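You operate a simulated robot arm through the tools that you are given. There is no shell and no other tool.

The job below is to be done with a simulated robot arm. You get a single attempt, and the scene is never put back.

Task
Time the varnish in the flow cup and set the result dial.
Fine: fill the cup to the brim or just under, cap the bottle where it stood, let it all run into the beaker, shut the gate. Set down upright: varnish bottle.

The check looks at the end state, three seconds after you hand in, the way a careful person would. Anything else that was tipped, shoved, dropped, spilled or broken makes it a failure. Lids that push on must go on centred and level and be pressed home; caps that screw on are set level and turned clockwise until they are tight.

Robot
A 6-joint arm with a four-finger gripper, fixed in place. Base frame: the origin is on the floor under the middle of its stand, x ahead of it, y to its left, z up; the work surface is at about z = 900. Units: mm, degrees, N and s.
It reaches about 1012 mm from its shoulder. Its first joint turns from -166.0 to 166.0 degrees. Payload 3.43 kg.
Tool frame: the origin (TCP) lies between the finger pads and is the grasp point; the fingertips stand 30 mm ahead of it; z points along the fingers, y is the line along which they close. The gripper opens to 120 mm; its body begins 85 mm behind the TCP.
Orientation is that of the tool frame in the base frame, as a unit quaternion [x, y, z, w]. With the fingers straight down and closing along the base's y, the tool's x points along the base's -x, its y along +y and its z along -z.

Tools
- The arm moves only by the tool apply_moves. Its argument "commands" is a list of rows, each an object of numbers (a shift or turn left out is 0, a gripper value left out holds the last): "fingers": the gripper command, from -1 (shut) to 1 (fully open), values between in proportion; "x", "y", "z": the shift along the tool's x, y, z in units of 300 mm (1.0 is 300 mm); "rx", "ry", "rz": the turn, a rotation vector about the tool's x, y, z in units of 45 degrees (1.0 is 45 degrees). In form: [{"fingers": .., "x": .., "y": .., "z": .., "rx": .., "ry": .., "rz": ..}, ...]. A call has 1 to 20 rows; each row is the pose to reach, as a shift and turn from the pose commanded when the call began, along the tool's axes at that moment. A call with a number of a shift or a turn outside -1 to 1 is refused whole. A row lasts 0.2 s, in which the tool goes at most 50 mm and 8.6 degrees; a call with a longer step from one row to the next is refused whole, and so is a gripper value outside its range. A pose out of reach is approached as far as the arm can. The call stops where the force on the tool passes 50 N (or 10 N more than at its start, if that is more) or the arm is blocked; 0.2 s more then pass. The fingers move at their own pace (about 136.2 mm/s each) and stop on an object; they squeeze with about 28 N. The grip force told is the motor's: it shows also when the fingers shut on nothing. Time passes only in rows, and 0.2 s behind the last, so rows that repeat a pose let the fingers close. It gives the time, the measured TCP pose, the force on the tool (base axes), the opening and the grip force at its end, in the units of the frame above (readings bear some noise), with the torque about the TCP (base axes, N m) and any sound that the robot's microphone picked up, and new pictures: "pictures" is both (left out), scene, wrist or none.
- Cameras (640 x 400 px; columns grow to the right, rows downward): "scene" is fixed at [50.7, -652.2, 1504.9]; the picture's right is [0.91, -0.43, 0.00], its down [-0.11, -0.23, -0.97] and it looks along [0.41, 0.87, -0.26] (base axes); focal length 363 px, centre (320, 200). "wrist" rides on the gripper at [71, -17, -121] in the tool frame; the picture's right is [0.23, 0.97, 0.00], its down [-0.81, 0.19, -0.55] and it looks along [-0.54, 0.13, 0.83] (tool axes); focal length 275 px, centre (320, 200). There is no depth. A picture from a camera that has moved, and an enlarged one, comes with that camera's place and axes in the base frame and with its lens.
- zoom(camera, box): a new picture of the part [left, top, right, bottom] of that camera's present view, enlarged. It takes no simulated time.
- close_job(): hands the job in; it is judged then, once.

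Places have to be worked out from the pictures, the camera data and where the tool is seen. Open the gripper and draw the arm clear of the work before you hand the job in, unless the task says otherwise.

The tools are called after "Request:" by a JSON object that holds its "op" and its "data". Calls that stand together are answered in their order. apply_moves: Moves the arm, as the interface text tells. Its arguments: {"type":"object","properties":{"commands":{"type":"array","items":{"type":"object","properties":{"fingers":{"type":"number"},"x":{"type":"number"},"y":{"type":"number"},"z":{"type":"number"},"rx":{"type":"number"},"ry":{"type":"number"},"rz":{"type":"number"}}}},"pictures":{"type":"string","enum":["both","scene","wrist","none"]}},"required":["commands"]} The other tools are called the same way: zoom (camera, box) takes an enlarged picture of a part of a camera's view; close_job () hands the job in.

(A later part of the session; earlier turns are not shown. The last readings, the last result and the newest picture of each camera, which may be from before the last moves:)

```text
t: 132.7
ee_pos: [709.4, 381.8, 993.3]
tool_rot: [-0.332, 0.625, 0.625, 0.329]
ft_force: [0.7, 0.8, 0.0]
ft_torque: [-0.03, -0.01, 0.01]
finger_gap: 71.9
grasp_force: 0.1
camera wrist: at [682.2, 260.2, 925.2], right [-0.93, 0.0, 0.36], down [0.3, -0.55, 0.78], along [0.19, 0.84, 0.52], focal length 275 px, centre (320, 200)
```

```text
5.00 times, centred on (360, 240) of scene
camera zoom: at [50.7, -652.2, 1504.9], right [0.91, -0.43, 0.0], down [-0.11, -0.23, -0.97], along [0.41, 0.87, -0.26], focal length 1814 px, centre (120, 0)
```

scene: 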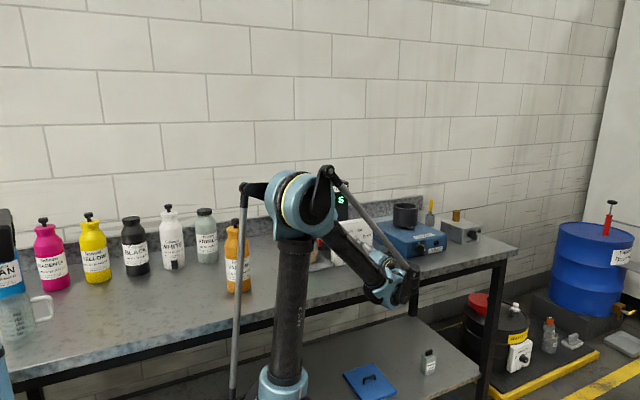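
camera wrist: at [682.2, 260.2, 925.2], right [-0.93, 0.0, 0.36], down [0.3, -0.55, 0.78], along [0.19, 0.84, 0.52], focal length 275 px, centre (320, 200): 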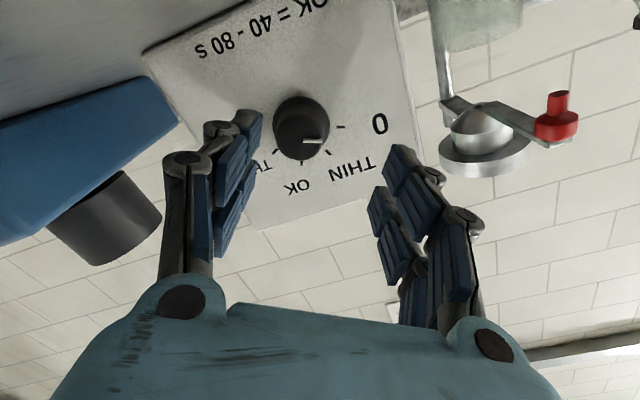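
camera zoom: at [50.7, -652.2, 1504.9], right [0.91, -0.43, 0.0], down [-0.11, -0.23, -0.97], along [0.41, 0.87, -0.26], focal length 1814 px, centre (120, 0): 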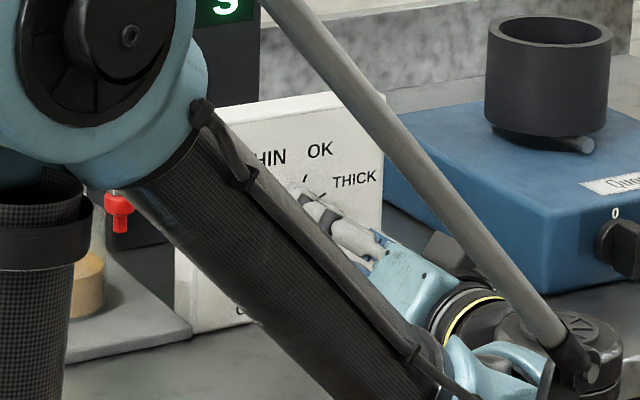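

The box hasn't shifted (edges match earlier pixels) and the pointer is still at 0. I'll roll further to 70°, which lifts the camera housing well above bench level, and re-centre on the knob.

Request:
{"op": "apply_moves", "data": {"commands": [{"fingers": 0, "x": 0.0005, "y": -0.009, "z": 0.009, "rz": 0.155}, {"x": 0.001, "y": -0.018, "z": 0.018, "rz": 0.31}, {"x": 0.0015, "y": -0.027, "z": 0.027, "rz": 0.467}, {"x": 0.002, "y": -0.036, "z": 0.036, "rz": 0.622}, {"x": 0.0028, "y": -0.0443, "z": 0.044, "rz": 0.778}, {"x": 0.0028, "y": -0.0443, "z": 0.044, "rz": 0.778}], "pictures": "both"}}

Request:
{"op": "zoom", "data": {"camera": "wrist", "box": [220, 60, 420, 240]}}

```text
t: 134.1
ee_pos: [720.1, 394.4, 985.2]
tool_rot: [-0.129, 0.696, 0.695, 0.126]
ft_force: [0.9, 0.3, 0.7]
ft_torque: [0.01, 0.02, 0.01]
finger_gap: 60.0
grasp_force: 0.0
camera wrist: at [658.5, 273.8, 944.3], right [-0.56, 0.0, 0.83], down [0.69, -0.55, 0.47], along [0.45, 0.84, 0.31], focal length 275 px, centre (320, 200)
```

scene: 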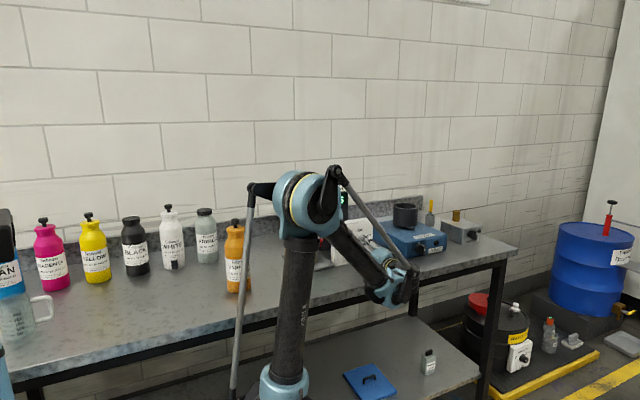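
wrist: 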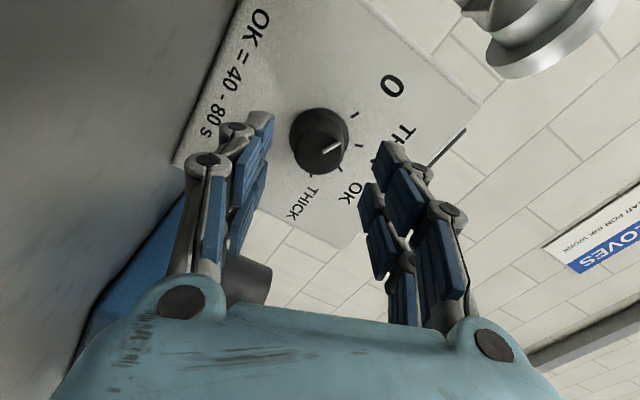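

```text
2.22 times, centred on (320, 150) of wrist
camera zoom: at [658.5, 273.8, 944.3], right [-0.56, 0.0, 0.83], down [0.69, -0.55, 0.47], along [0.45, 0.84, 0.31], focal length 612 px, centre (320, 311)
```

zoom: 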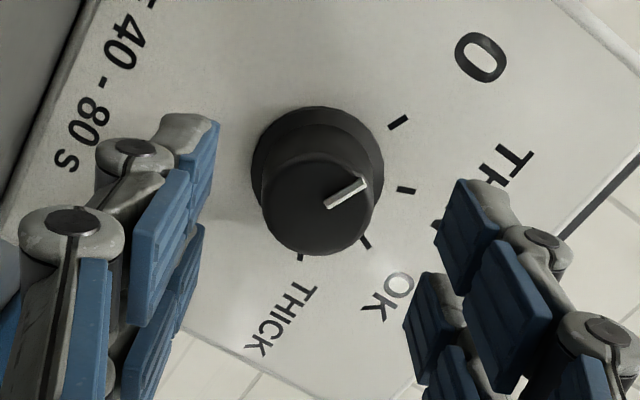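

Alignment is within ~0.6 mm now. Advancing 37 mm with the fingers open around the knob.

Request:
{"op": "apply_moves", "data": {"commands": [{"fingers": 0, "z": 0.03}, {"z": 0.06}, {"z": 0.09}, {"z": 0.11}, {"z": 0.122}, {"z": 0.122}], "pictures": "wrist"}}

Request:
{"op": "zoom", "data": {"camera": "wrist", "box": [220, 80, 420, 260]}}

```text
t: 135.5
ee_pos: [718.6, 432.2, 985.9]
tool_rot: [-0.129, 0.696, 0.695, 0.126]
ft_force: [0.2, 0.4, -0.1]
ft_torque: [0.04, 0.0, 0.01]
finger_gap: 59.9
grasp_force: 0.0
camera wrist: at [658.4, 310.6, 944.5], right [-0.56, 0.0, 0.83], down [0.69, -0.55, 0.47], along [0.45, 0.84, 0.31], focal length 275 px, centre (320, 200)
```

wrist: 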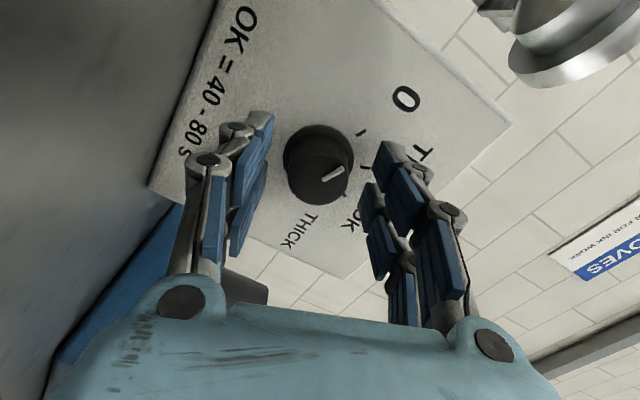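

```text
2.22 times, centred on (320, 170) of wrist
camera zoom: at [658.4, 310.6, 944.5], right [-0.56, 0.0, 0.83], down [0.69, -0.55, 0.47], along [0.45, 0.84, 0.31], focal length 612 px, centre (320, 267)
```

zoom: 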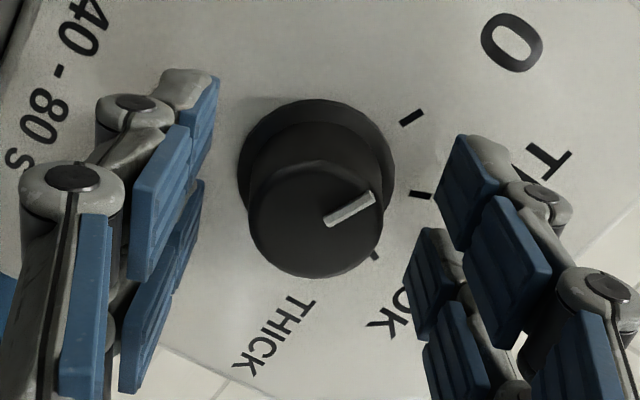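

Well centred (about 1 mm). Tiny correction and closing on the knob.

Request:
{"op": "apply_moves", "data": {"commands": [{"fingers": -0.1, "x": 0.0023, "y": -0.0033}, {"fingers": -0.3, "x": 0.0023, "y": -0.0033}, {"fingers": -1, "x": 0.0023, "y": -0.0033}, {"fingers": -1, "x": 0.0023, "y": -0.0033}, {"fingers": -1, "x": 0.0023, "y": -0.0033}], "pictures": "wrist"}}

```text
t: 136.7
ee_pos: [719.8, 432.6, 984.7]
tool_rot: [-0.129, 0.696, 0.694, 0.127]
ft_force: [6.3, 1.7, 2.6]
ft_torque: [0.04, -0.03, -0.17]
finger_gap: 33.9
grasp_force: 44.8
camera wrist: at [658.4, 310.5, 943.4], right [-0.56, 0.0, 0.83], down [0.69, -0.55, 0.47], along [0.45, 0.84, 0.31], focal length 275 px, centre (320, 200)
```

wrist: 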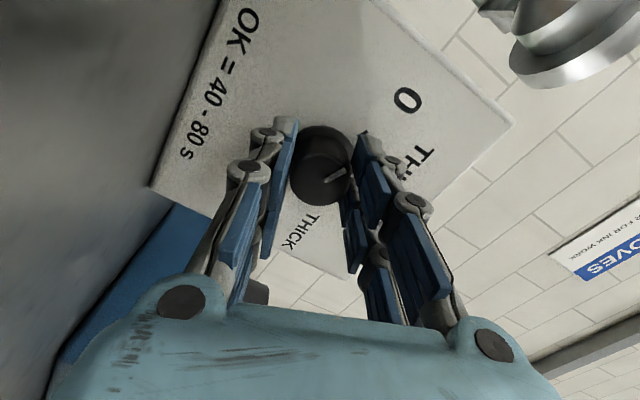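

Gripped with small side forces. Turning clockwise 20° first to check that the knob turns freely.

Request:
{"op": "apply_moves", "data": {"commands": [{"fingers": -1, "rz": 0.09}, {"rz": 0.18}, {"rz": 0.27}, {"rz": 0.36}, {"rz": 0.444}, {"rz": 0.444}], "pictures": "wrist"}}

Request:
{"op": "zoom", "data": {"camera": "wrist", "box": [220, 80, 420, 260]}}

```text
t: 138.1
ee_pos: [718.7, 432.1, 984.7]
tool_rot: [-0.006, 0.708, 0.707, 0.004]
ft_force: [11.5, 10.4, 19.2]
ft_torque: [0.48, -0.02, 0.17]
finger_gap: 33.4
grasp_force: 45.3
camera wrist: at [647.9, 310.5, 966.9], right [-0.24, 0.0, 0.97], down [0.81, -0.55, 0.2], along [0.53, 0.84, 0.13], focal length 275 px, centre (320, 200)
```

wrist: 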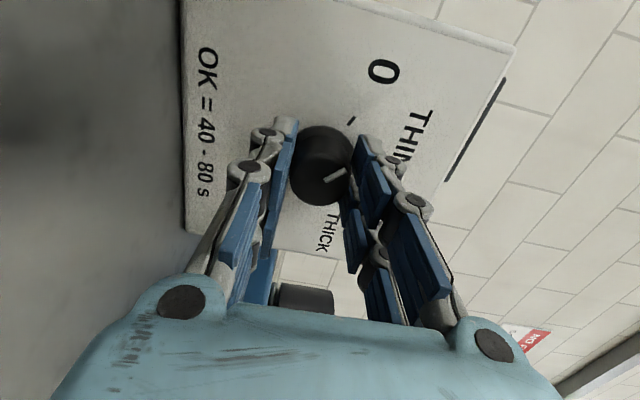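

```text
2.22 times, centred on (320, 170) of wrist
camera zoom: at [647.9, 310.5, 966.9], right [-0.24, 0.0, 0.97], down [0.81, -0.55, 0.2], along [0.53, 0.84, 0.13], focal length 612 px, centre (320, 267)
```

zoom: 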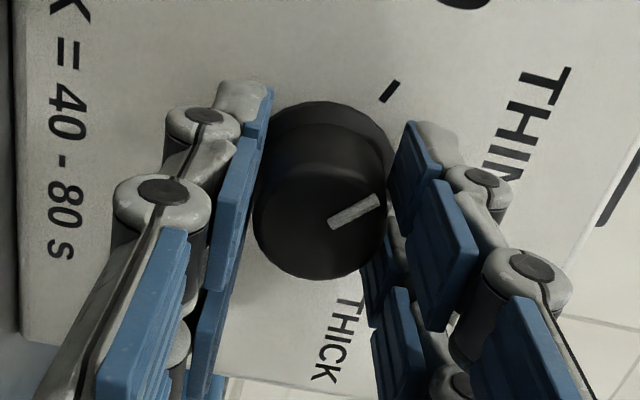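

The knob turns with the gripper. Continuing another 25° with a small correction to relieve the side load.

Request:
{"op": "apply_moves", "data": {"commands": [{"fingers": -1, "x": -0.001, "y": 0.0017, "rz": 0.09}, {"x": -0.001, "y": 0.0017, "rz": 0.19}, {"x": -0.001, "y": 0.0017, "rz": 0.28}, {"x": -0.001, "y": 0.0017, "rz": 0.37}, {"x": -0.001, "y": 0.0017, "rz": 0.46}, {"x": -0.001, "y": 0.0017, "rz": 0.556}, {"x": -0.001, "y": 0.0017, "rz": 0.556}], "pictures": "wrist"}}

Request:
{"op": "zoom", "data": {"camera": "wrist", "box": [220, 80, 420, 260]}}

```text
t: 139.7
ee_pos: [720.1, 431.0, 985.0]
tool_rot: [0.148, 0.692, 0.691, -0.15]
ft_force: [19.7, 16.0, 30.6]
ft_torque: [0.81, -0.04, -0.06]
finger_gap: 33.3
grasp_force: 44.8
camera wrist: at [647.3, 310.5, 999.0], right [0.19, 0.0, 0.98], down [0.82, -0.55, -0.16], along [0.54, 0.84, -0.11], focal length 275 px, centre (320, 200)
```

wrist: 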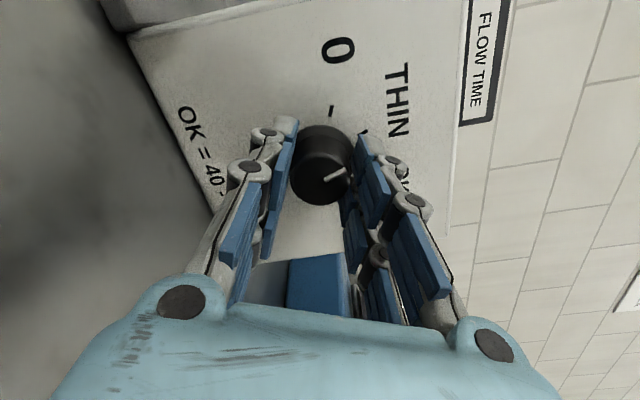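

```text
2.22 times, centred on (320, 170) of wrist
camera zoom: at [647.3, 310.5, 999.0], right [0.19, 0.0, 0.98], down [0.82, -0.55, -0.16], along [0.54, 0.84, -0.11], focal length 612 px, centre (320, 267)
```

zoom: 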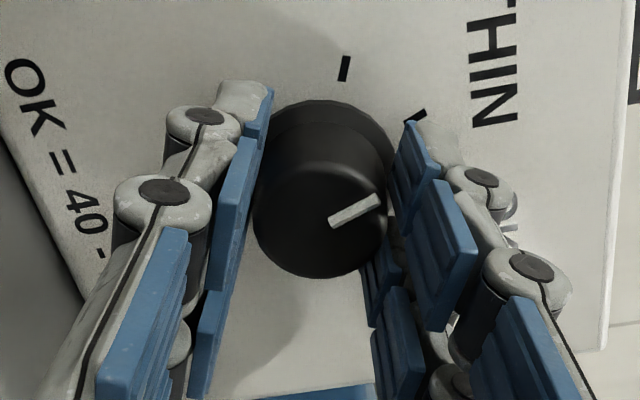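

45° done (pointer near THIN). Side load is building up, so I release, roll back 45° and regrip for the next stroke.

Request:
{"op": "apply_moves", "data": {"commands": [{"fingers": -0.3}, {"fingers": 0}, {"fingers": 0}, {"fingers": 0, "rz": -0.18}, {"fingers": 0, "rz": -0.36}, {"fingers": 0, "rz": -0.54}, {"fingers": 0, "rz": -0.72}, {"fingers": 0, "rz": -0.9}, {"fingers": 0, "rz": -1.0}, {"fingers": 0, "rz": -1.0}], "pictures": "wrist"}}

Request:
{"op": "zoom", "data": {"camera": "wrist", "box": [220, 80, 420, 260]}}

```text
t: 141.9
ee_pos: [719.1, 432.1, 982.7]
tool_rot: [-0.129, 0.696, 0.695, 0.127]
ft_force: [-0.9, 0.2, -0.2]
ft_torque: [0.0, -0.02, -0.02]
finger_gap: 59.8
grasp_force: 0.1
camera wrist: at [658.5, 310.2, 943.6], right [-0.56, 0.0, 0.83], down [0.69, -0.55, 0.47], along [0.45, 0.84, 0.31], focal length 275 px, centre (320, 200)
```

wrist: 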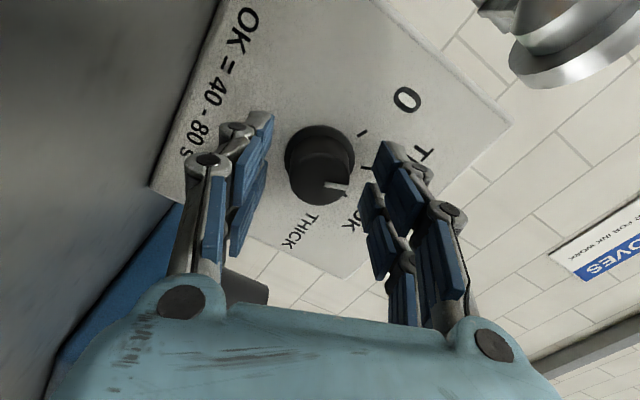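

```text
2.22 times, centred on (320, 170) of wrist
camera zoom: at [658.5, 310.2, 943.6], right [-0.56, 0.0, 0.83], down [0.69, -0.55, 0.47], along [0.45, 0.84, 0.31], focal length 612 px, centre (320, 267)
```

zoom: 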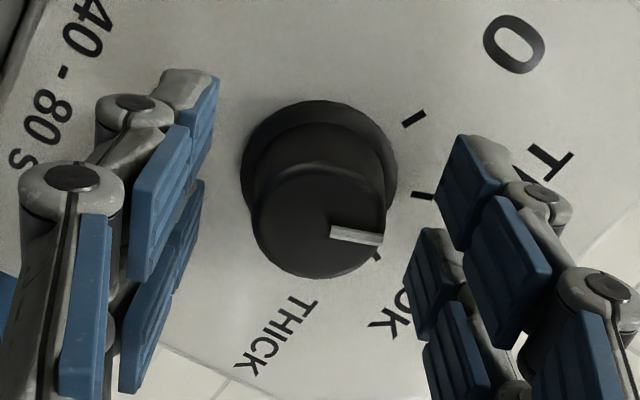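

Pointer now sits exactly at THIN (+45°). Regripping with a slight centring correction for the second stroke.

Request:
{"op": "apply_moves", "data": {"commands": [{"fingers": -0.2, "x": -0.0017, "y": 0.0017}, {"fingers": -0.3, "x": -0.0017, "y": 0.0017}, {"fingers": -1, "x": -0.0017, "y": 0.0017}, {"fingers": -1, "x": -0.0017, "y": 0.0017}, {"fingers": -1, "x": -0.0017, "y": 0.0017}], "pictures": "none"}}

```text
t: 143.1
ee_pos: [720.6, 431.0, 985.8]
tool_rot: [-0.129, 0.695, 0.696, 0.125]
ft_force: [3.5, -2.4, -8.3]
ft_torque: [-0.36, 0.02, -0.36]
finger_gap: 33.5
grasp_force: 45.2
```

Request:
{"op": "apply_moves", "data": {"commands": [{"fingers": -1, "rz": 0.12}, {"rz": 0.25}, {"rz": 0.38}, {"rz": 0.5}, {"rz": 0.63}, {"rz": 0.76}, {"rz": 0.88}, {"rz": 1.0}, {"rz": 1.0}], "pictures": "wrist"}}

```text
t: 145.1
ee_pos: [719.5, 431.6, 984.9]
tool_rot: [0.147, 0.692, 0.691, -0.15]
ft_force: [11.3, -5.1, -0.6]
ft_torque: [0.21, 0.02, 0.0]
finger_gap: 33.5
grasp_force: 45.5
camera wrist: at [647.7, 310.3, 999.2], right [0.19, 0.0, 0.98], down [0.82, -0.55, -0.16], along [0.54, 0.84, -0.11], focal length 275 px, centre (320, 200)
```

wrist: 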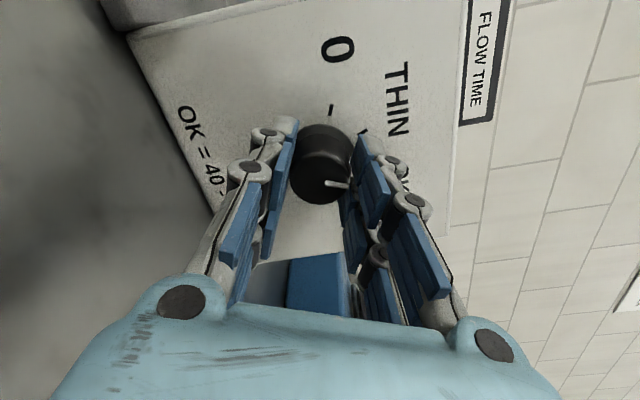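

Second stroke done cleanly (pointer at OK now). Release, roll back and regrip for the third stroke.

Request:
{"op": "apply_moves", "data": {"commands": [{"fingers": -0.3}, {"fingers": 0}, {"fingers": 0}, {"fingers": 0, "rz": -0.18}, {"fingers": 0, "rz": -0.36}, {"fingers": 0, "rz": -0.54}, {"fingers": 0, "rz": -0.72}, {"fingers": 0, "rz": -0.9}, {"fingers": 0, "rz": -1.0}, {"fingers": 0, "rz": -1.0}], "pictures": "wrist"}}

Request:
{"op": "zoom", "data": {"camera": "wrist", "box": [220, 80, 420, 260]}}

```text
t: 147.3
ee_pos: [718.0, 432.6, 985.6]
tool_rot: [-0.13, 0.696, 0.695, 0.126]
ft_force: [0.4, -0.8, -1.0]
ft_torque: [-0.01, -0.02, -0.02]
finger_gap: 60.1
grasp_force: 0.0
camera wrist: at [658.4, 310.5, 944.2], right [-0.56, 0.0, 0.83], down [0.69, -0.55, 0.47], along [0.45, 0.84, 0.31], focal length 275 px, centre (320, 200)
```

wrist: 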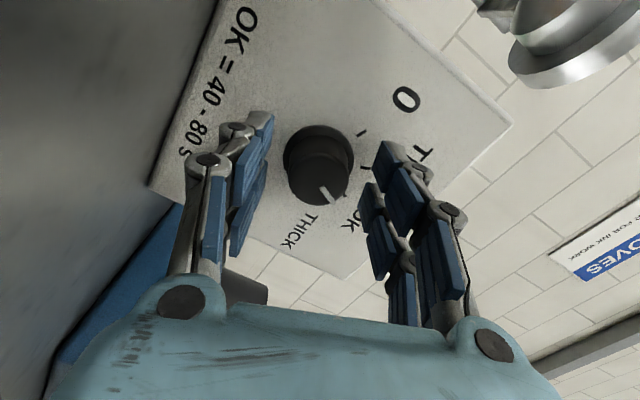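

```text
2.22 times, centred on (320, 170) of wrist
camera zoom: at [658.4, 310.5, 944.2], right [-0.56, 0.0, 0.83], down [0.69, -0.55, 0.47], along [0.45, 0.84, 0.31], focal length 612 px, centre (320, 267)
```

zoom: 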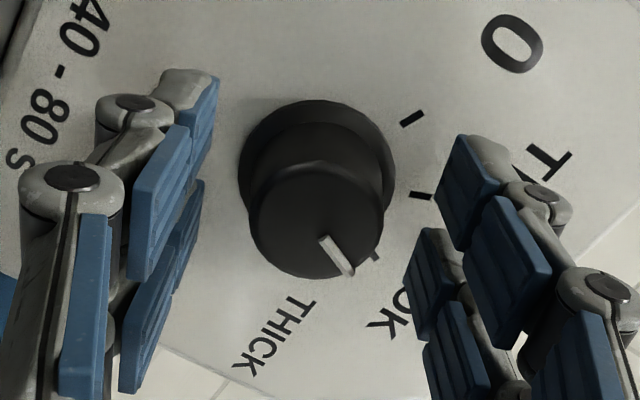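

Pointer exactly at OK (22.5°). Third stroke: grip and turn 45° to THICK.

Request:
{"op": "apply_moves", "data": {"commands": [{"fingers": -0.2}, {"fingers": -0.3}, {"fingers": -1}, {"fingers": -1}, {"fingers": -1}, {"fingers": -1, "rz": 0.12}, {"rz": 0.25}, {"rz": 0.38}, {"rz": 0.5}, {"rz": 0.63}, {"rz": 0.76}, {"rz": 0.88}, {"rz": 1.0}, {"rz": 1.0}], "pictures": "wrist"}}

Request:
{"op": "zoom", "data": {"camera": "wrist", "box": [220, 80, 420, 260]}}

```text
t: 150.3
ee_pos: [720.9, 431.6, 985.3]
tool_rot: [0.148, 0.692, 0.69, -0.15]
ft_force: [11.6, 9.3, -6.7]
ft_torque: [0.06, -0.5, 0.49]
finger_gap: 33.4
grasp_force: 44.8
camera wrist: at [647.8, 310.6, 999.2], right [0.19, 0.0, 0.98], down [0.82, -0.55, -0.16], along [0.54, 0.84, -0.11], focal length 275 px, centre (320, 200)
```

wrist: 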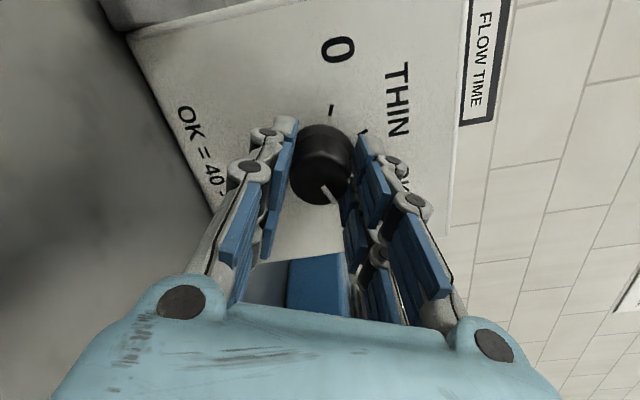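

```text
2.22 times, centred on (320, 170) of wrist
camera zoom: at [647.8, 310.6, 999.2], right [0.19, 0.0, 0.98], down [0.82, -0.55, -0.16], along [0.54, 0.84, -0.11], focal length 612 px, centre (320, 267)
```

zoom: 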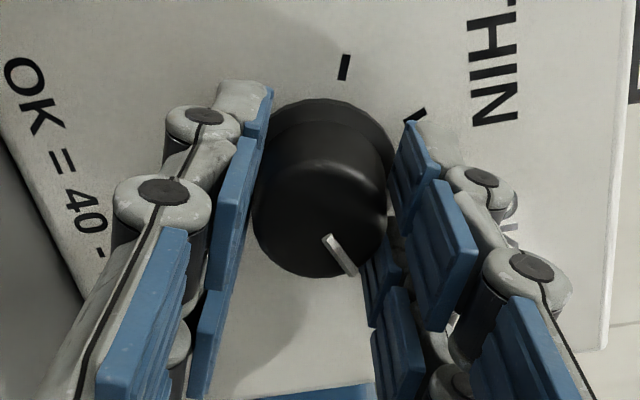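

Pointer is at +67.5° — THICK. Releasing and backing off to verify.

Request:
{"op": "apply_moves", "data": {"commands": [{"fingers": -0.3}, {"fingers": 0}, {"fingers": 0}, {"fingers": 0, "z": -0.05}, {"fingers": 0, "z": -0.12}, {"fingers": 0, "z": -0.2}, {"fingers": 0, "z": -0.3}, {"fingers": 0, "z": -0.4}, {"fingers": 0, "z": -0.4}], "pictures": "both"}}

Request:
{"op": "zoom", "data": {"camera": "wrist", "box": [220, 60, 460, 260]}}

Request:
{"op": "zoom", "data": {"camera": "scene", "box": [300, 190, 400, 280]}}

```text
t: 152.3
ee_pos: [719.3, 311.1, 985.5]
tool_rot: [0.147, 0.692, 0.691, -0.15]
ft_force: [0.4, 0.0, -0.6]
ft_torque: [-0.02, 0.01, 0.01]
finger_gap: 60.1
grasp_force: 0.0
camera wrist: at [647.9, 189.6, 999.5], right [0.19, 0.0, 0.98], down [0.82, -0.55, -0.16], along [0.54, 0.84, -0.11], focal length 275 px, centre (320, 200)
```

scene: 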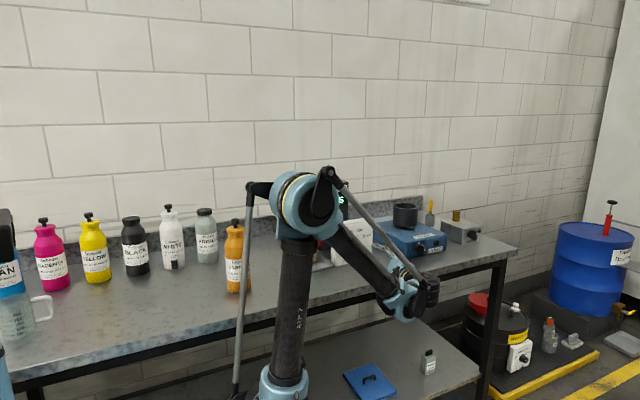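
wrist: 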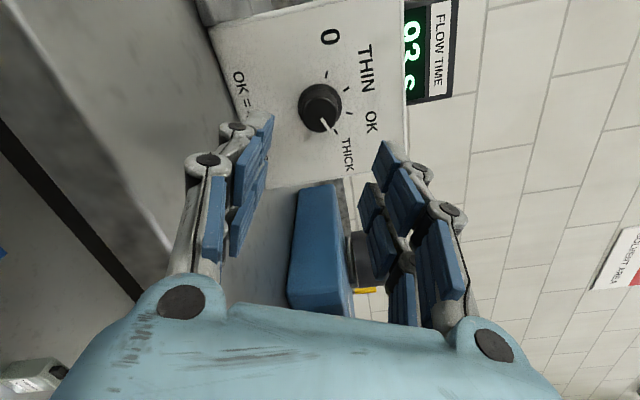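

```text
2.00 times, centred on (340, 160) of wrist
camera zoom: at [647.9, 189.6, 999.5], right [0.19, 0.0, 0.98], down [0.82, -0.55, -0.16], along [0.54, 0.84, -0.11], focal length 551 px, centre (280, 280)
```

zoom: 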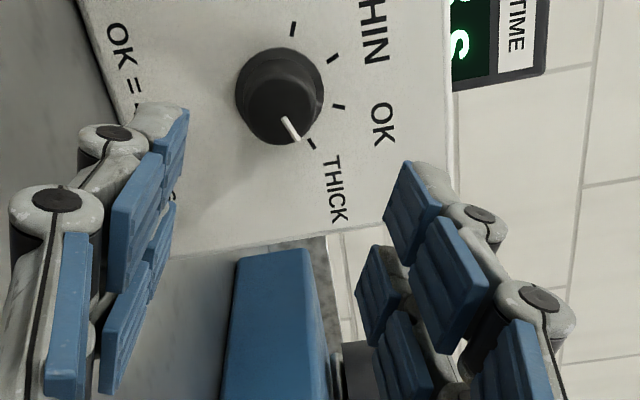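

```text
4.44 times, centred on (350, 235) of scene
camera zoom: at [50.7, -652.2, 1504.9], right [0.91, -0.43, 0.0], down [-0.11, -0.23, -0.97], along [0.41, 0.87, -0.26], focal length 1613 px, centre (187, 44)
```

zoom: 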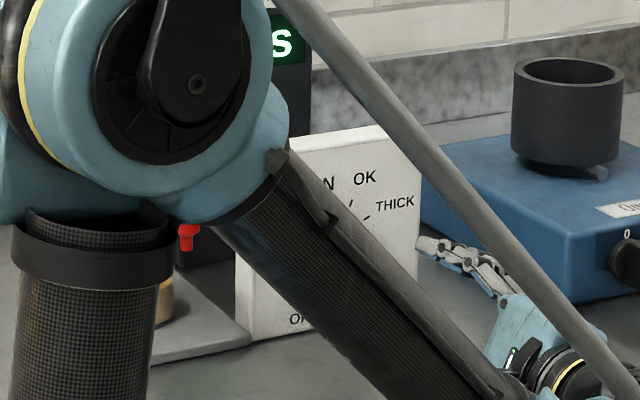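

Dial is set on THICK. Now shut the gate: I'll push the lever back in (+y) with closed fingertips. Moving across at a safe distance, to x≈579 so that one finger pair lines up with the red lever end.

Request:
{"op": "apply_moves", "data": {"commands": [{"fingers": -0.5, "x": 0.08, "y": -0.007, "z": 0.01}, {"fingers": -1, "x": 0.17, "y": -0.015, "z": 0.02}, {"fingers": -1, "x": 0.27, "y": -0.023, "z": 0.035}, {"fingers": -1, "x": 0.37, "y": -0.032, "z": 0.05}, {"fingers": -1, "x": 0.46, "y": -0.04, "z": 0.06}, {"fingers": -1, "x": 0.495, "y": -0.043, "z": 0.067}, {"fingers": -1, "x": 0.495, "y": -0.043, "z": 0.067}], "pictures": "both"}}

Request:
{"op": "zoom", "data": {"camera": "scene", "box": [280, 190, 380, 290]}}

Request:
{"op": "zoom", "data": {"camera": "wrist", "box": [200, 40, 440, 240]}}

```text
t: 153.9
ee_pos: [579.1, 330.8, 1034.7]
tool_rot: [0.146, 0.692, 0.691, -0.15]
ft_force: [-0.5, -0.6, 0.1]
ft_torque: [-0.02, -0.01, 0.02]
finger_gap: 0.0
grasp_force: 28.0
camera wrist: at [507.3, 210.1, 1048.4], right [0.19, 0.0, 0.98], down [0.82, -0.55, -0.16], along [0.54, 0.84, -0.11], focal length 275 px, centre (320, 200)
```

scene: 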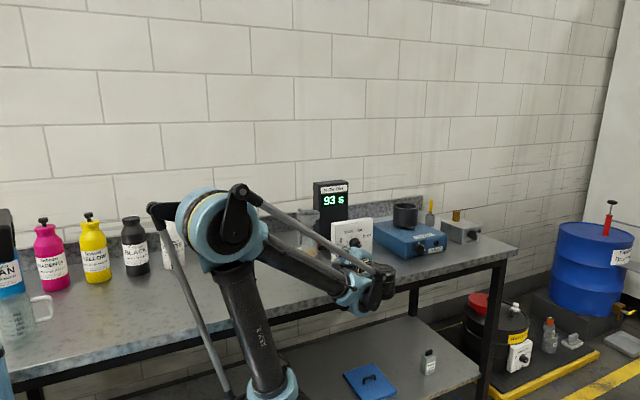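
wrist: 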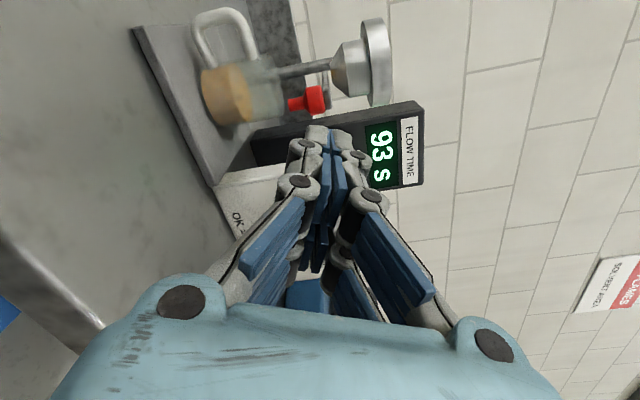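

```text
4.00 times, centred on (330, 240) of scene
camera zoom: at [50.7, -652.2, 1504.9], right [0.91, -0.43, 0.0], down [-0.11, -0.23, -0.97], along [0.41, 0.87, -0.26], focal length 1452 px, centre (280, 40)
```

zoom: 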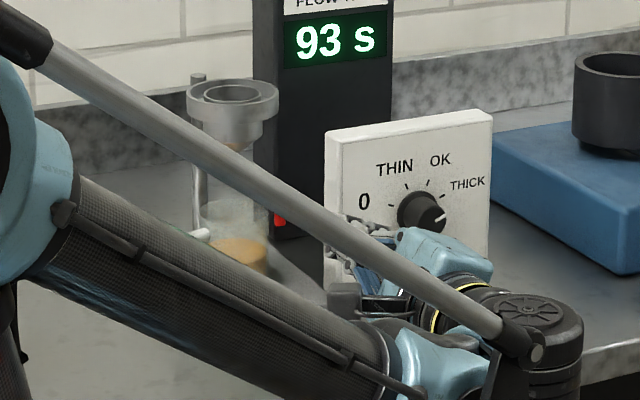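

```text
2.00 times, centred on (320, 140) of wrist
camera zoom: at [507.3, 210.1, 1048.4], right [0.19, 0.0, 0.98], down [0.82, -0.55, -0.16], along [0.54, 0.84, -0.11], focal length 551 px, centre (320, 320)
```

zoom: 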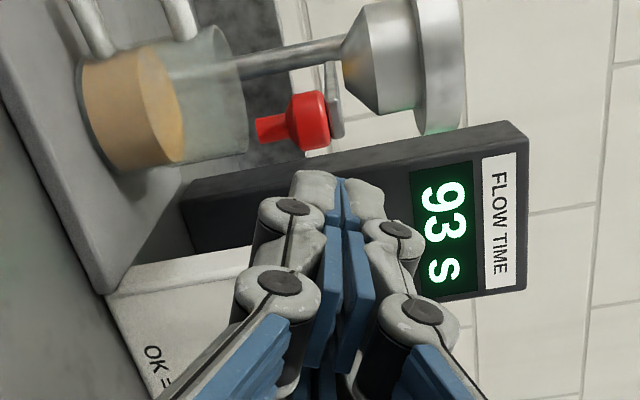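

Peg and fingers in view. Adjusting 7 mm lower and advancing to just short of the lever end.

Request:
{"op": "apply_moves", "data": {"commands": [{"fingers": -1, "x": -0.005, "y": -0.0233, "z": 0.05}, {"x": -0.005, "y": -0.0233, "z": 0.11}, {"x": -0.005, "y": -0.0233, "z": 0.16}, {"x": -0.005, "y": -0.0233, "z": 0.167}], "pictures": "none"}}

Request:
{"op": "zoom", "data": {"camera": "wrist", "box": [200, 40, 440, 240]}}

Request:
{"op": "zoom", "data": {"camera": "scene", "box": [280, 190, 360, 270]}}

```text
t: 154.9
ee_pos: [577.1, 381.1, 1027.8]
tool_rot: [0.147, 0.692, 0.691, -0.15]
ft_force: [-0.6, -0.9, -0.1]
ft_torque: [0.0, 0.0, 0.0]
finger_gap: 0.2
grasp_force: 28.3
```

```text
2.00 times, centred on (320, 140) of wrist
camera zoom: at [505.7, 260.3, 1041.6], right [0.19, 0.0, 0.98], down [0.82, -0.55, -0.16], along [0.54, 0.84, -0.11], focal length 551 px, centre (320, 320)
```

zoom: 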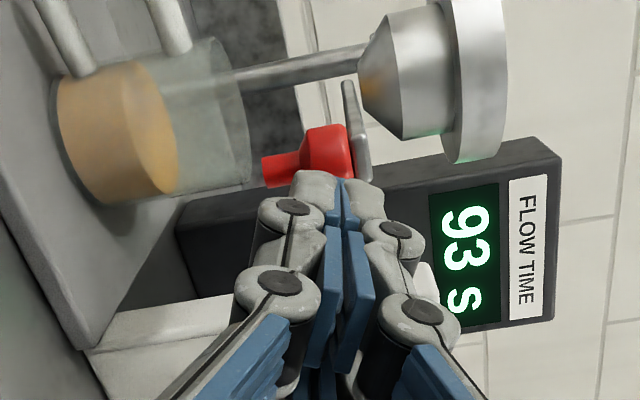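

```text
5.00 times, centred on (320, 230) of scene
camera zoom: at [50.7, -652.2, 1504.9], right [0.91, -0.43, 0.0], down [-0.11, -0.23, -0.97], along [0.41, 0.87, -0.26], focal length 1814 px, centre (320, 50)
```

zoom: 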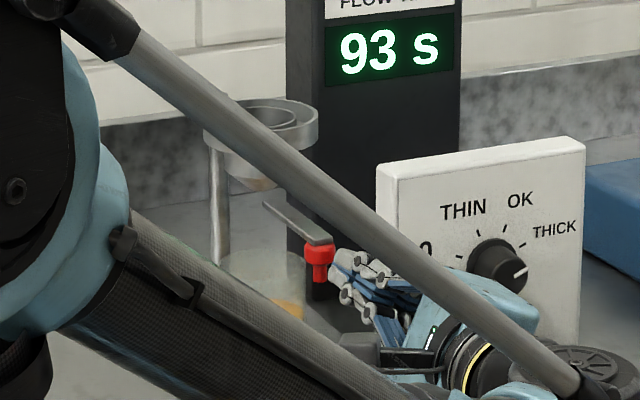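

Fingertips are lined up with the lever end. Pushing it in slowly, +y.

Request:
{"op": "apply_moves", "data": {"commands": [{"fingers": -1, "z": 0.02}, {"z": 0.035}, {"z": 0.05}, {"z": 0.065}, {"z": 0.08}, {"z": 0.095}, {"z": 0.107}], "pictures": "none"}}

Request:
{"op": "zoom", "data": {"camera": "wrist", "box": [200, 40, 440, 240]}}

Request:
{"op": "zoom", "data": {"camera": "scene", "box": [280, 190, 360, 270]}}

```text
t: 156.5
ee_pos: [577.7, 413.0, 1028.3]
tool_rot: [0.148, 0.692, 0.691, -0.15]
ft_force: [0.3, -0.8, -0.6]
ft_torque: [-0.01, 0.04, 0.0]
finger_gap: 0.1
grasp_force: 28.1
```

```text
2.00 times, centred on (320, 140) of wrist
camera zoom: at [505.1, 291.9, 1041.3], right [0.19, 0.0, 0.98], down [0.82, -0.55, -0.16], along [0.54, 0.84, -0.11], focal length 551 px, centre (320, 320)
```

zoom: 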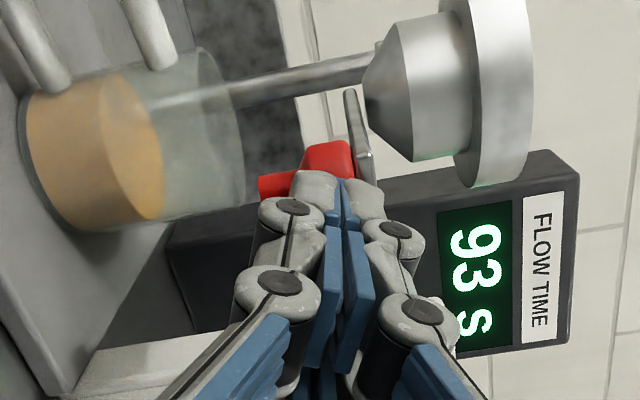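

```text
5.00 times, centred on (320, 230) of scene
camera zoom: at [50.7, -652.2, 1504.9], right [0.91, -0.43, 0.0], down [-0.11, -0.23, -0.97], along [0.41, 0.87, -0.26], focal length 1814 px, centre (320, 50)
```

zoom: 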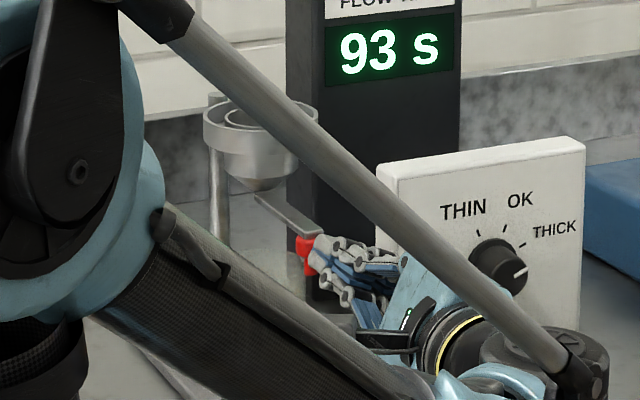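

The lever is sliding in freely. Continuing to the closed stop, more slowly.

Request:
{"op": "apply_moves", "data": {"commands": [{"fingers": -1, "z": 0.01}, {"z": 0.02}, {"z": 0.027}, {"z": 0.032}, {"z": 0.036}, {"z": 0.04}], "pictures": "none"}}

Request:
{"op": "zoom", "data": {"camera": "scene", "box": [280, 190, 360, 270]}}

```text
t: 157.9
ee_pos: [578.0, 424.7, 1027.7]
tool_rot: [0.147, 0.692, 0.691, -0.149]
ft_force: [0.4, -0.9, -0.3]
ft_torque: [0.02, 0.0, 0.02]
finger_gap: 0.0
grasp_force: 28.2
```

```text
5.00 times, centred on (320, 230) of scene
camera zoom: at [50.7, -652.2, 1504.9], right [0.91, -0.43, 0.0], down [-0.11, -0.23, -0.97], along [0.41, 0.87, -0.26], focal length 1814 px, centre (320, 50)
```

zoom: 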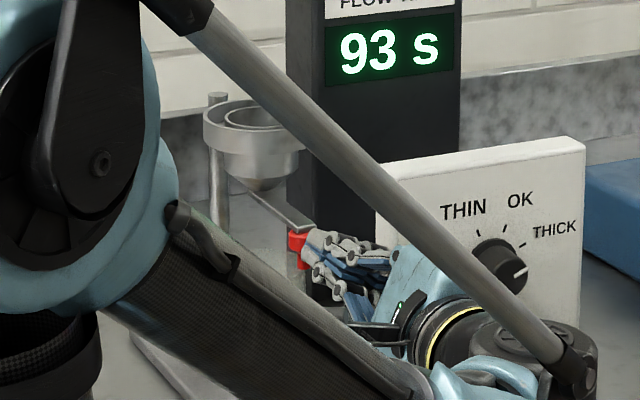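

The bar end is back at about its original position. Feeling for the closed stop in 1 mm steps.

Request:
{"op": "apply_moves", "data": {"commands": [{"fingers": -1, "z": 0.0033}, {"z": 0.0067}, {"z": 0.01}, {"z": 0.0133}], "pictures": "none"}}

Request:
{"op": "zoom", "data": {"camera": "scene", "box": [280, 190, 360, 270]}}

Request:
{"op": "zoom", "data": {"camera": "wrist", "box": [200, 40, 440, 240]}}

```text
t: 158.9
ee_pos: [578.1, 428.1, 1028.8]
tool_rot: [0.147, 0.692, 0.691, -0.149]
ft_force: [-1.7, -15.7, -1.0]
ft_torque: [0.06, 0.05, 0.33]
finger_gap: 6.0
grasp_force: 33.2
```

```text
5.00 times, centred on (320, 230) of scene
camera zoom: at [50.7, -652.2, 1504.9], right [0.91, -0.43, 0.0], down [-0.11, -0.23, -0.97], along [0.41, 0.87, -0.26], focal length 1814 px, centre (320, 50)
```

zoom: 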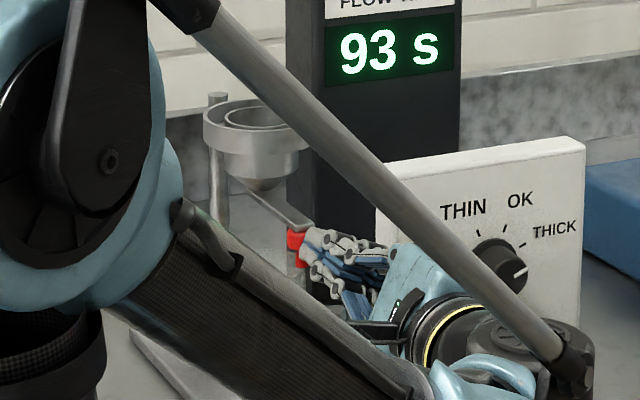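

```text
2.00 times, centred on (320, 140) of wrist
camera zoom: at [505.1, 307.2, 1041.2], right [0.19, 0.0, 0.98], down [0.82, -0.55, -0.16], along [0.54, 0.84, -0.11], focal length 551 px, centre (320, 320)
```

zoom: 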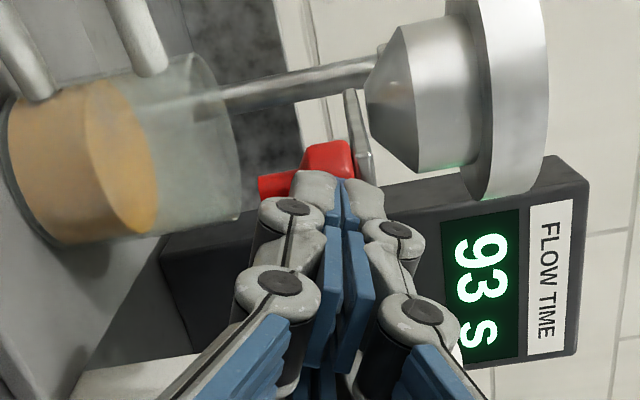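

Stop reached (−16 N). The closed tips have wedged onto the bar end (gap 6 mm), so I open the fingers before backing away so as not to drag it out.

Request:
{"op": "apply_moves", "data": {"commands": [{"fingers": -0.7}, {"fingers": -0.4}, {"fingers": -0.4}, {"fingers": -0.4, "z": -0.03}, {"fingers": -0.4, "z": -0.1}, {"fingers": -0.4, "z": -0.2}, {"fingers": -0.4, "z": -0.3}, {"fingers": -0.4, "z": -0.35}], "pictures": "both"}}

Request:
{"op": "zoom", "data": {"camera": "wrist", "box": [200, 40, 440, 240]}}

Request:
{"op": "zoom", "data": {"camera": "scene", "box": [270, 200, 350, 280]}}

```text
t: 160.7
ee_pos: [577.4, 323.4, 1027.0]
tool_rot: [0.147, 0.692, 0.69, -0.149]
ft_force: [-0.9, 0.1, -0.8]
ft_torque: [-0.02, -0.01, 0.0]
finger_gap: 36.0
grasp_force: 0.1
camera wrist: at [505.8, 203.2, 1041.1], right [0.19, 0.0, 0.98], down [0.82, -0.55, -0.16], along [0.54, 0.84, -0.11], focal length 275 px, centre (320, 200)
```

scene: 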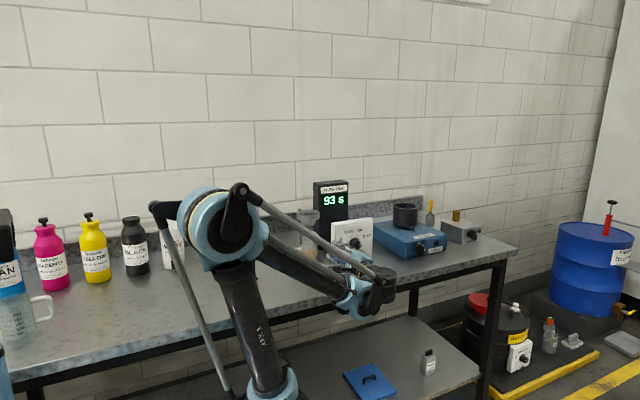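
wrist: 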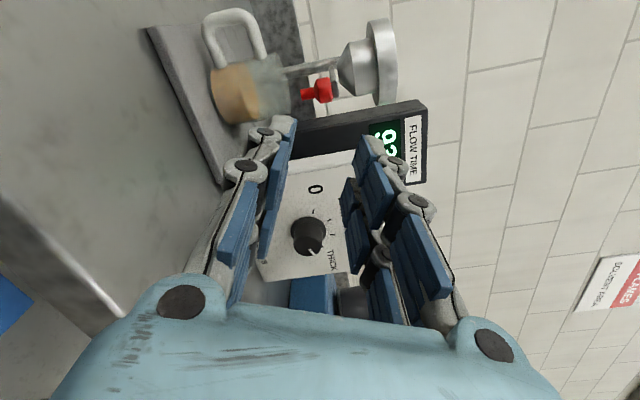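

```text
2.00 times, centred on (320, 140) of wrist
camera zoom: at [505.8, 203.2, 1041.1], right [0.19, 0.0, 0.98], down [0.82, -0.55, -0.16], along [0.54, 0.84, -0.11], focal length 551 px, centre (320, 320)
```

zoom: 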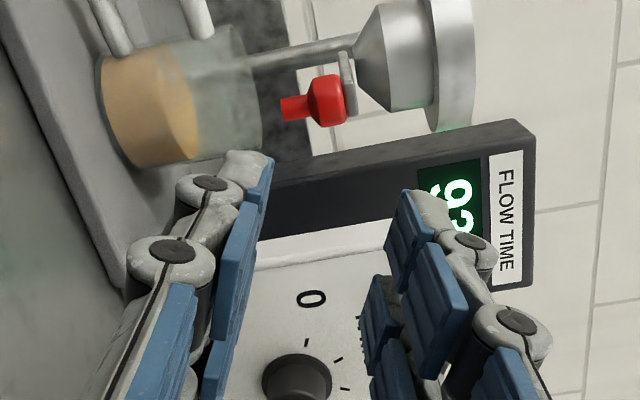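

```text
5.00 times, centred on (310, 240) of scene
camera zoom: at [50.7, -652.2, 1504.9], right [0.91, -0.43, 0.0], down [-0.11, -0.23, -0.97], along [0.41, 0.87, -0.26], focal length 1814 px, centre (370, 0)
```

zoom: 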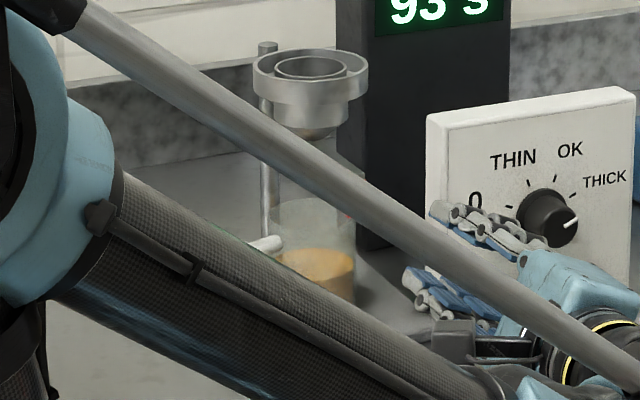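

Backing the arm up and away to get a clear view of everything for the final inspection.

Request:
{"op": "apply_moves", "data": {"commands": [{"fingers": 0.3, "x": 0.05, "y": 0.12, "z": -0.02}, {"x": 0.11, "y": 0.24, "z": -0.05}, {"x": 0.17, "y": 0.36, "z": -0.08}, {"x": 0.23, "y": 0.49, "z": -0.1}, {"x": 0.29, "y": 0.61, "z": -0.1}, {"x": 0.35, "y": 0.75, "z": -0.1}, {"x": 0.35, "y": 0.75, "z": -0.1}], "pictures": "both"}}

Request:
{"op": "zoom", "data": {"camera": "scene", "box": [270, 200, 350, 280]}}

```text
t: 162.3
ee_pos: [574.3, 294.2, 1276.9]
tool_rot: [0.146, 0.692, 0.69, -0.15]
ft_force: [0.6, 0.8, 0.5]
ft_torque: [-0.02, 0.0, 0.01]
finger_gap: 78.3
grasp_force: 0.0
camera wrist: at [502.1, 173.1, 1290.0], right [0.19, 0.0, 0.98], down [0.82, -0.55, -0.16], along [0.54, 0.84, -0.11], focal length 275 px, centre (320, 200)
```

scene: 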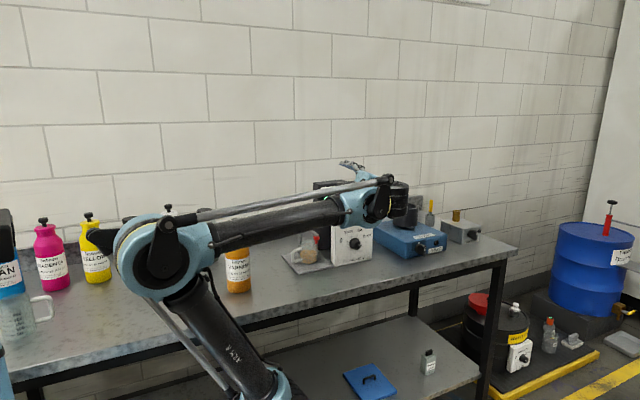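
wrist: 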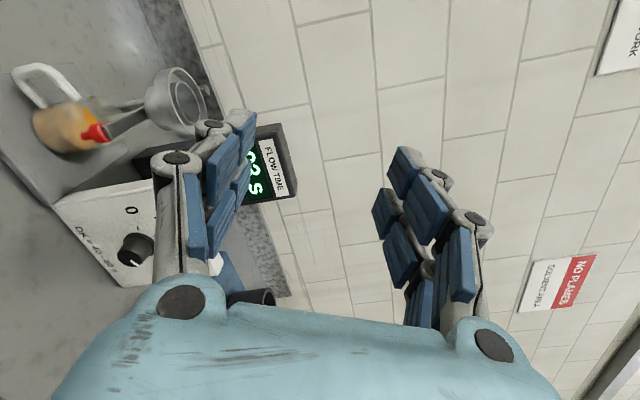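

```text
5.00 times, centred on (310, 240) of scene
camera zoom: at [50.7, -652.2, 1504.9], right [0.91, -0.43, 0.0], down [-0.11, -0.23, -0.97], along [0.41, 0.87, -0.26], focal length 1814 px, centre (370, 0)
```

zoom: 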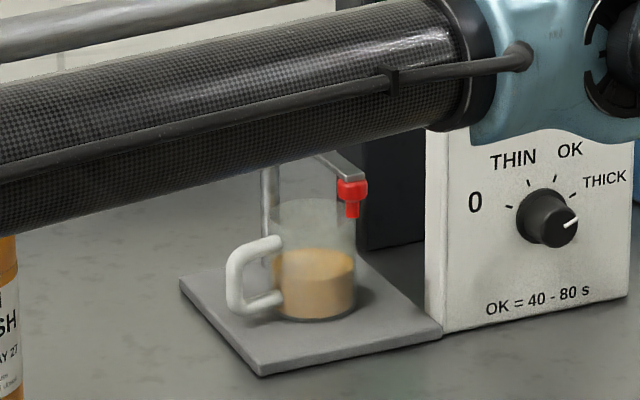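

Gate is back exactly at its original shut position, stand and dial box unmoved, pointer on THICK. Raising the arm clear and opening the gripper for a last overall check.

Request:
{"op": "apply_moves", "data": {"commands": [{"fingers": 0.6, "x": 0.06, "y": 0.12, "z": -0.02}, {"fingers": 1, "x": 0.12, "y": 0.25, "z": -0.04}, {"fingers": 1, "x": 0.18, "y": 0.38, "z": -0.05}, {"fingers": 1, "x": 0.2, "y": 0.45, "z": -0.05}, {"fingers": 1, "x": 0.2, "y": 0.45, "z": -0.05}], "pictures": "both"}}

Request:
{"op": "zoom", "data": {"camera": "scene", "box": [270, 170, 390, 280]}}

Request:
{"op": "zoom", "data": {"camera": "scene", "box": [0, 190, 300, 350]}}

```text
t: 163.5
ee_pos: [574.8, 279.0, 1423.6]
tool_rot: [0.147, 0.692, 0.691, -0.149]
ft_force: [-0.1, 0.7, 0.2]
ft_torque: [0.01, 0.0, -0.01]
finger_gap: 120.1
grasp_force: 0.1
camera wrist: at [503.3, 158.1, 1437.4], right [0.19, 0.0, 0.98], down [0.82, -0.55, -0.16], along [0.54, 0.84, -0.11], focal length 275 px, centre (320, 200)
```

scene: 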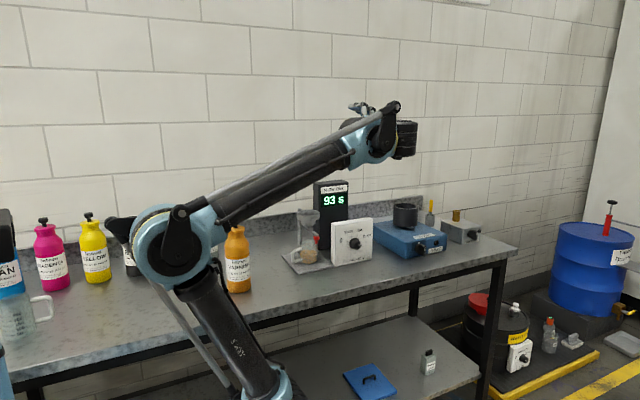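
wrist: 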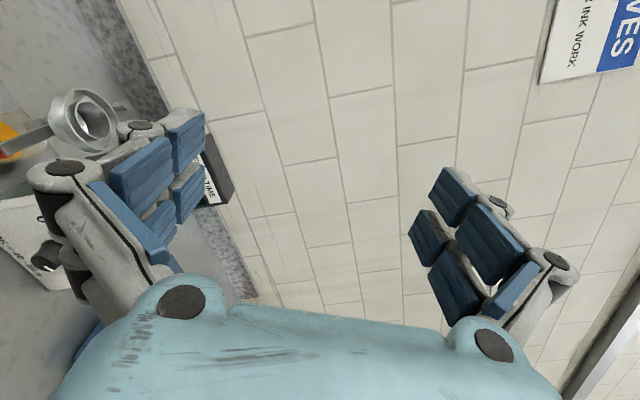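

```text
3.64 times, centred on (330, 225) of scene
camera zoom: at [50.7, -652.2, 1504.9], right [0.91, -0.43, 0.0], down [-0.11, -0.23, -0.97], along [0.41, 0.87, -0.26], focal length 1320 px, centre (284, 109)
```

zoom: 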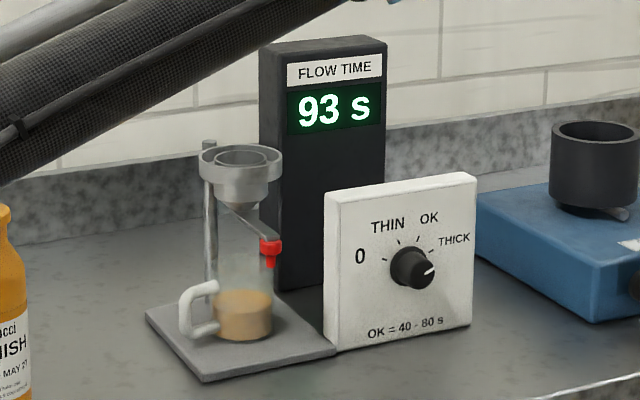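

```text
2.13 times, centred on (150, 270) of scene
camera zoom: at [50.7, -652.2, 1504.9], right [0.91, -0.43, 0.0], down [-0.11, -0.23, -0.97], along [0.41, 0.87, -0.26], focal length 774 px, centre (683, 51)
```

zoom: 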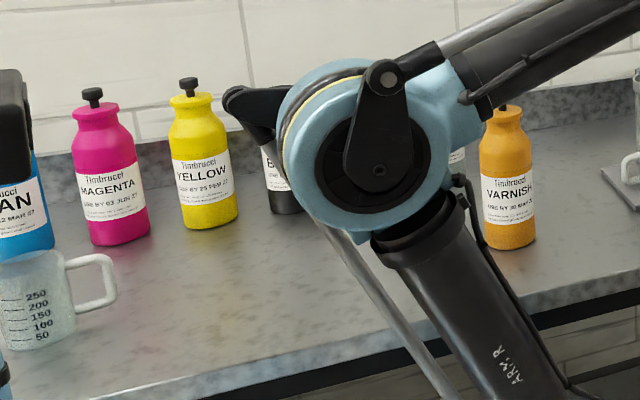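

Everything looks right; a last close look at the bottle cap and the cup interior.

Request:
{"op": "zoom", "data": {"camera": "scene", "box": [215, 210, 265, 300]}}

Request:
{"op": "zoom", "data": {"camera": "scene", "box": [290, 200, 326, 232]}}

Request:
{"op": "zoom", "data": {"camera": "wrist", "box": [0, 60, 200, 300]}}

```text
4.44 times, centred on (240, 255) of scene
camera zoom: at [50.7, -652.2, 1504.9], right [0.91, -0.43, 0.0], down [-0.11, -0.23, -0.97], along [0.41, 0.87, -0.26], focal length 1613 px, centre (676, -44)
```

zoom: 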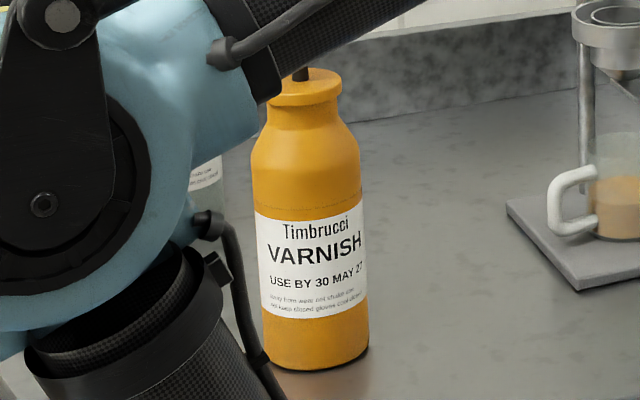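

```text
12.50 times, centred on (308, 216) of scene
camera zoom: at [50.7, -652.2, 1504.9], right [0.91, -0.43, 0.0], down [-0.11, -0.23, -0.97], along [0.41, 0.87, -0.26], focal length 4536 px, centre (470, 0)
```

zoom: 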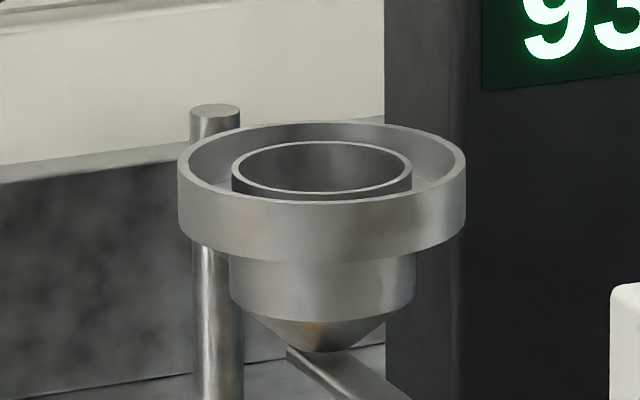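

```text
1.67 times, centred on (100, 180) of wrist
camera zoom: at [503.3, 158.1, 1437.4], right [0.19, 0.0, 0.98], down [0.82, -0.55, -0.16], along [0.54, 0.84, -0.11], focal length 459 px, centre (687, 233)
```

zoom: 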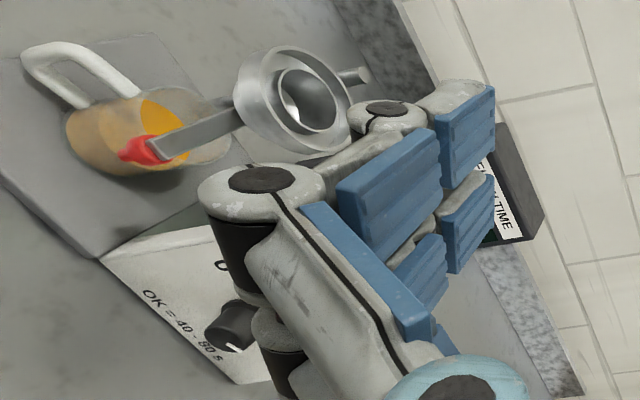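

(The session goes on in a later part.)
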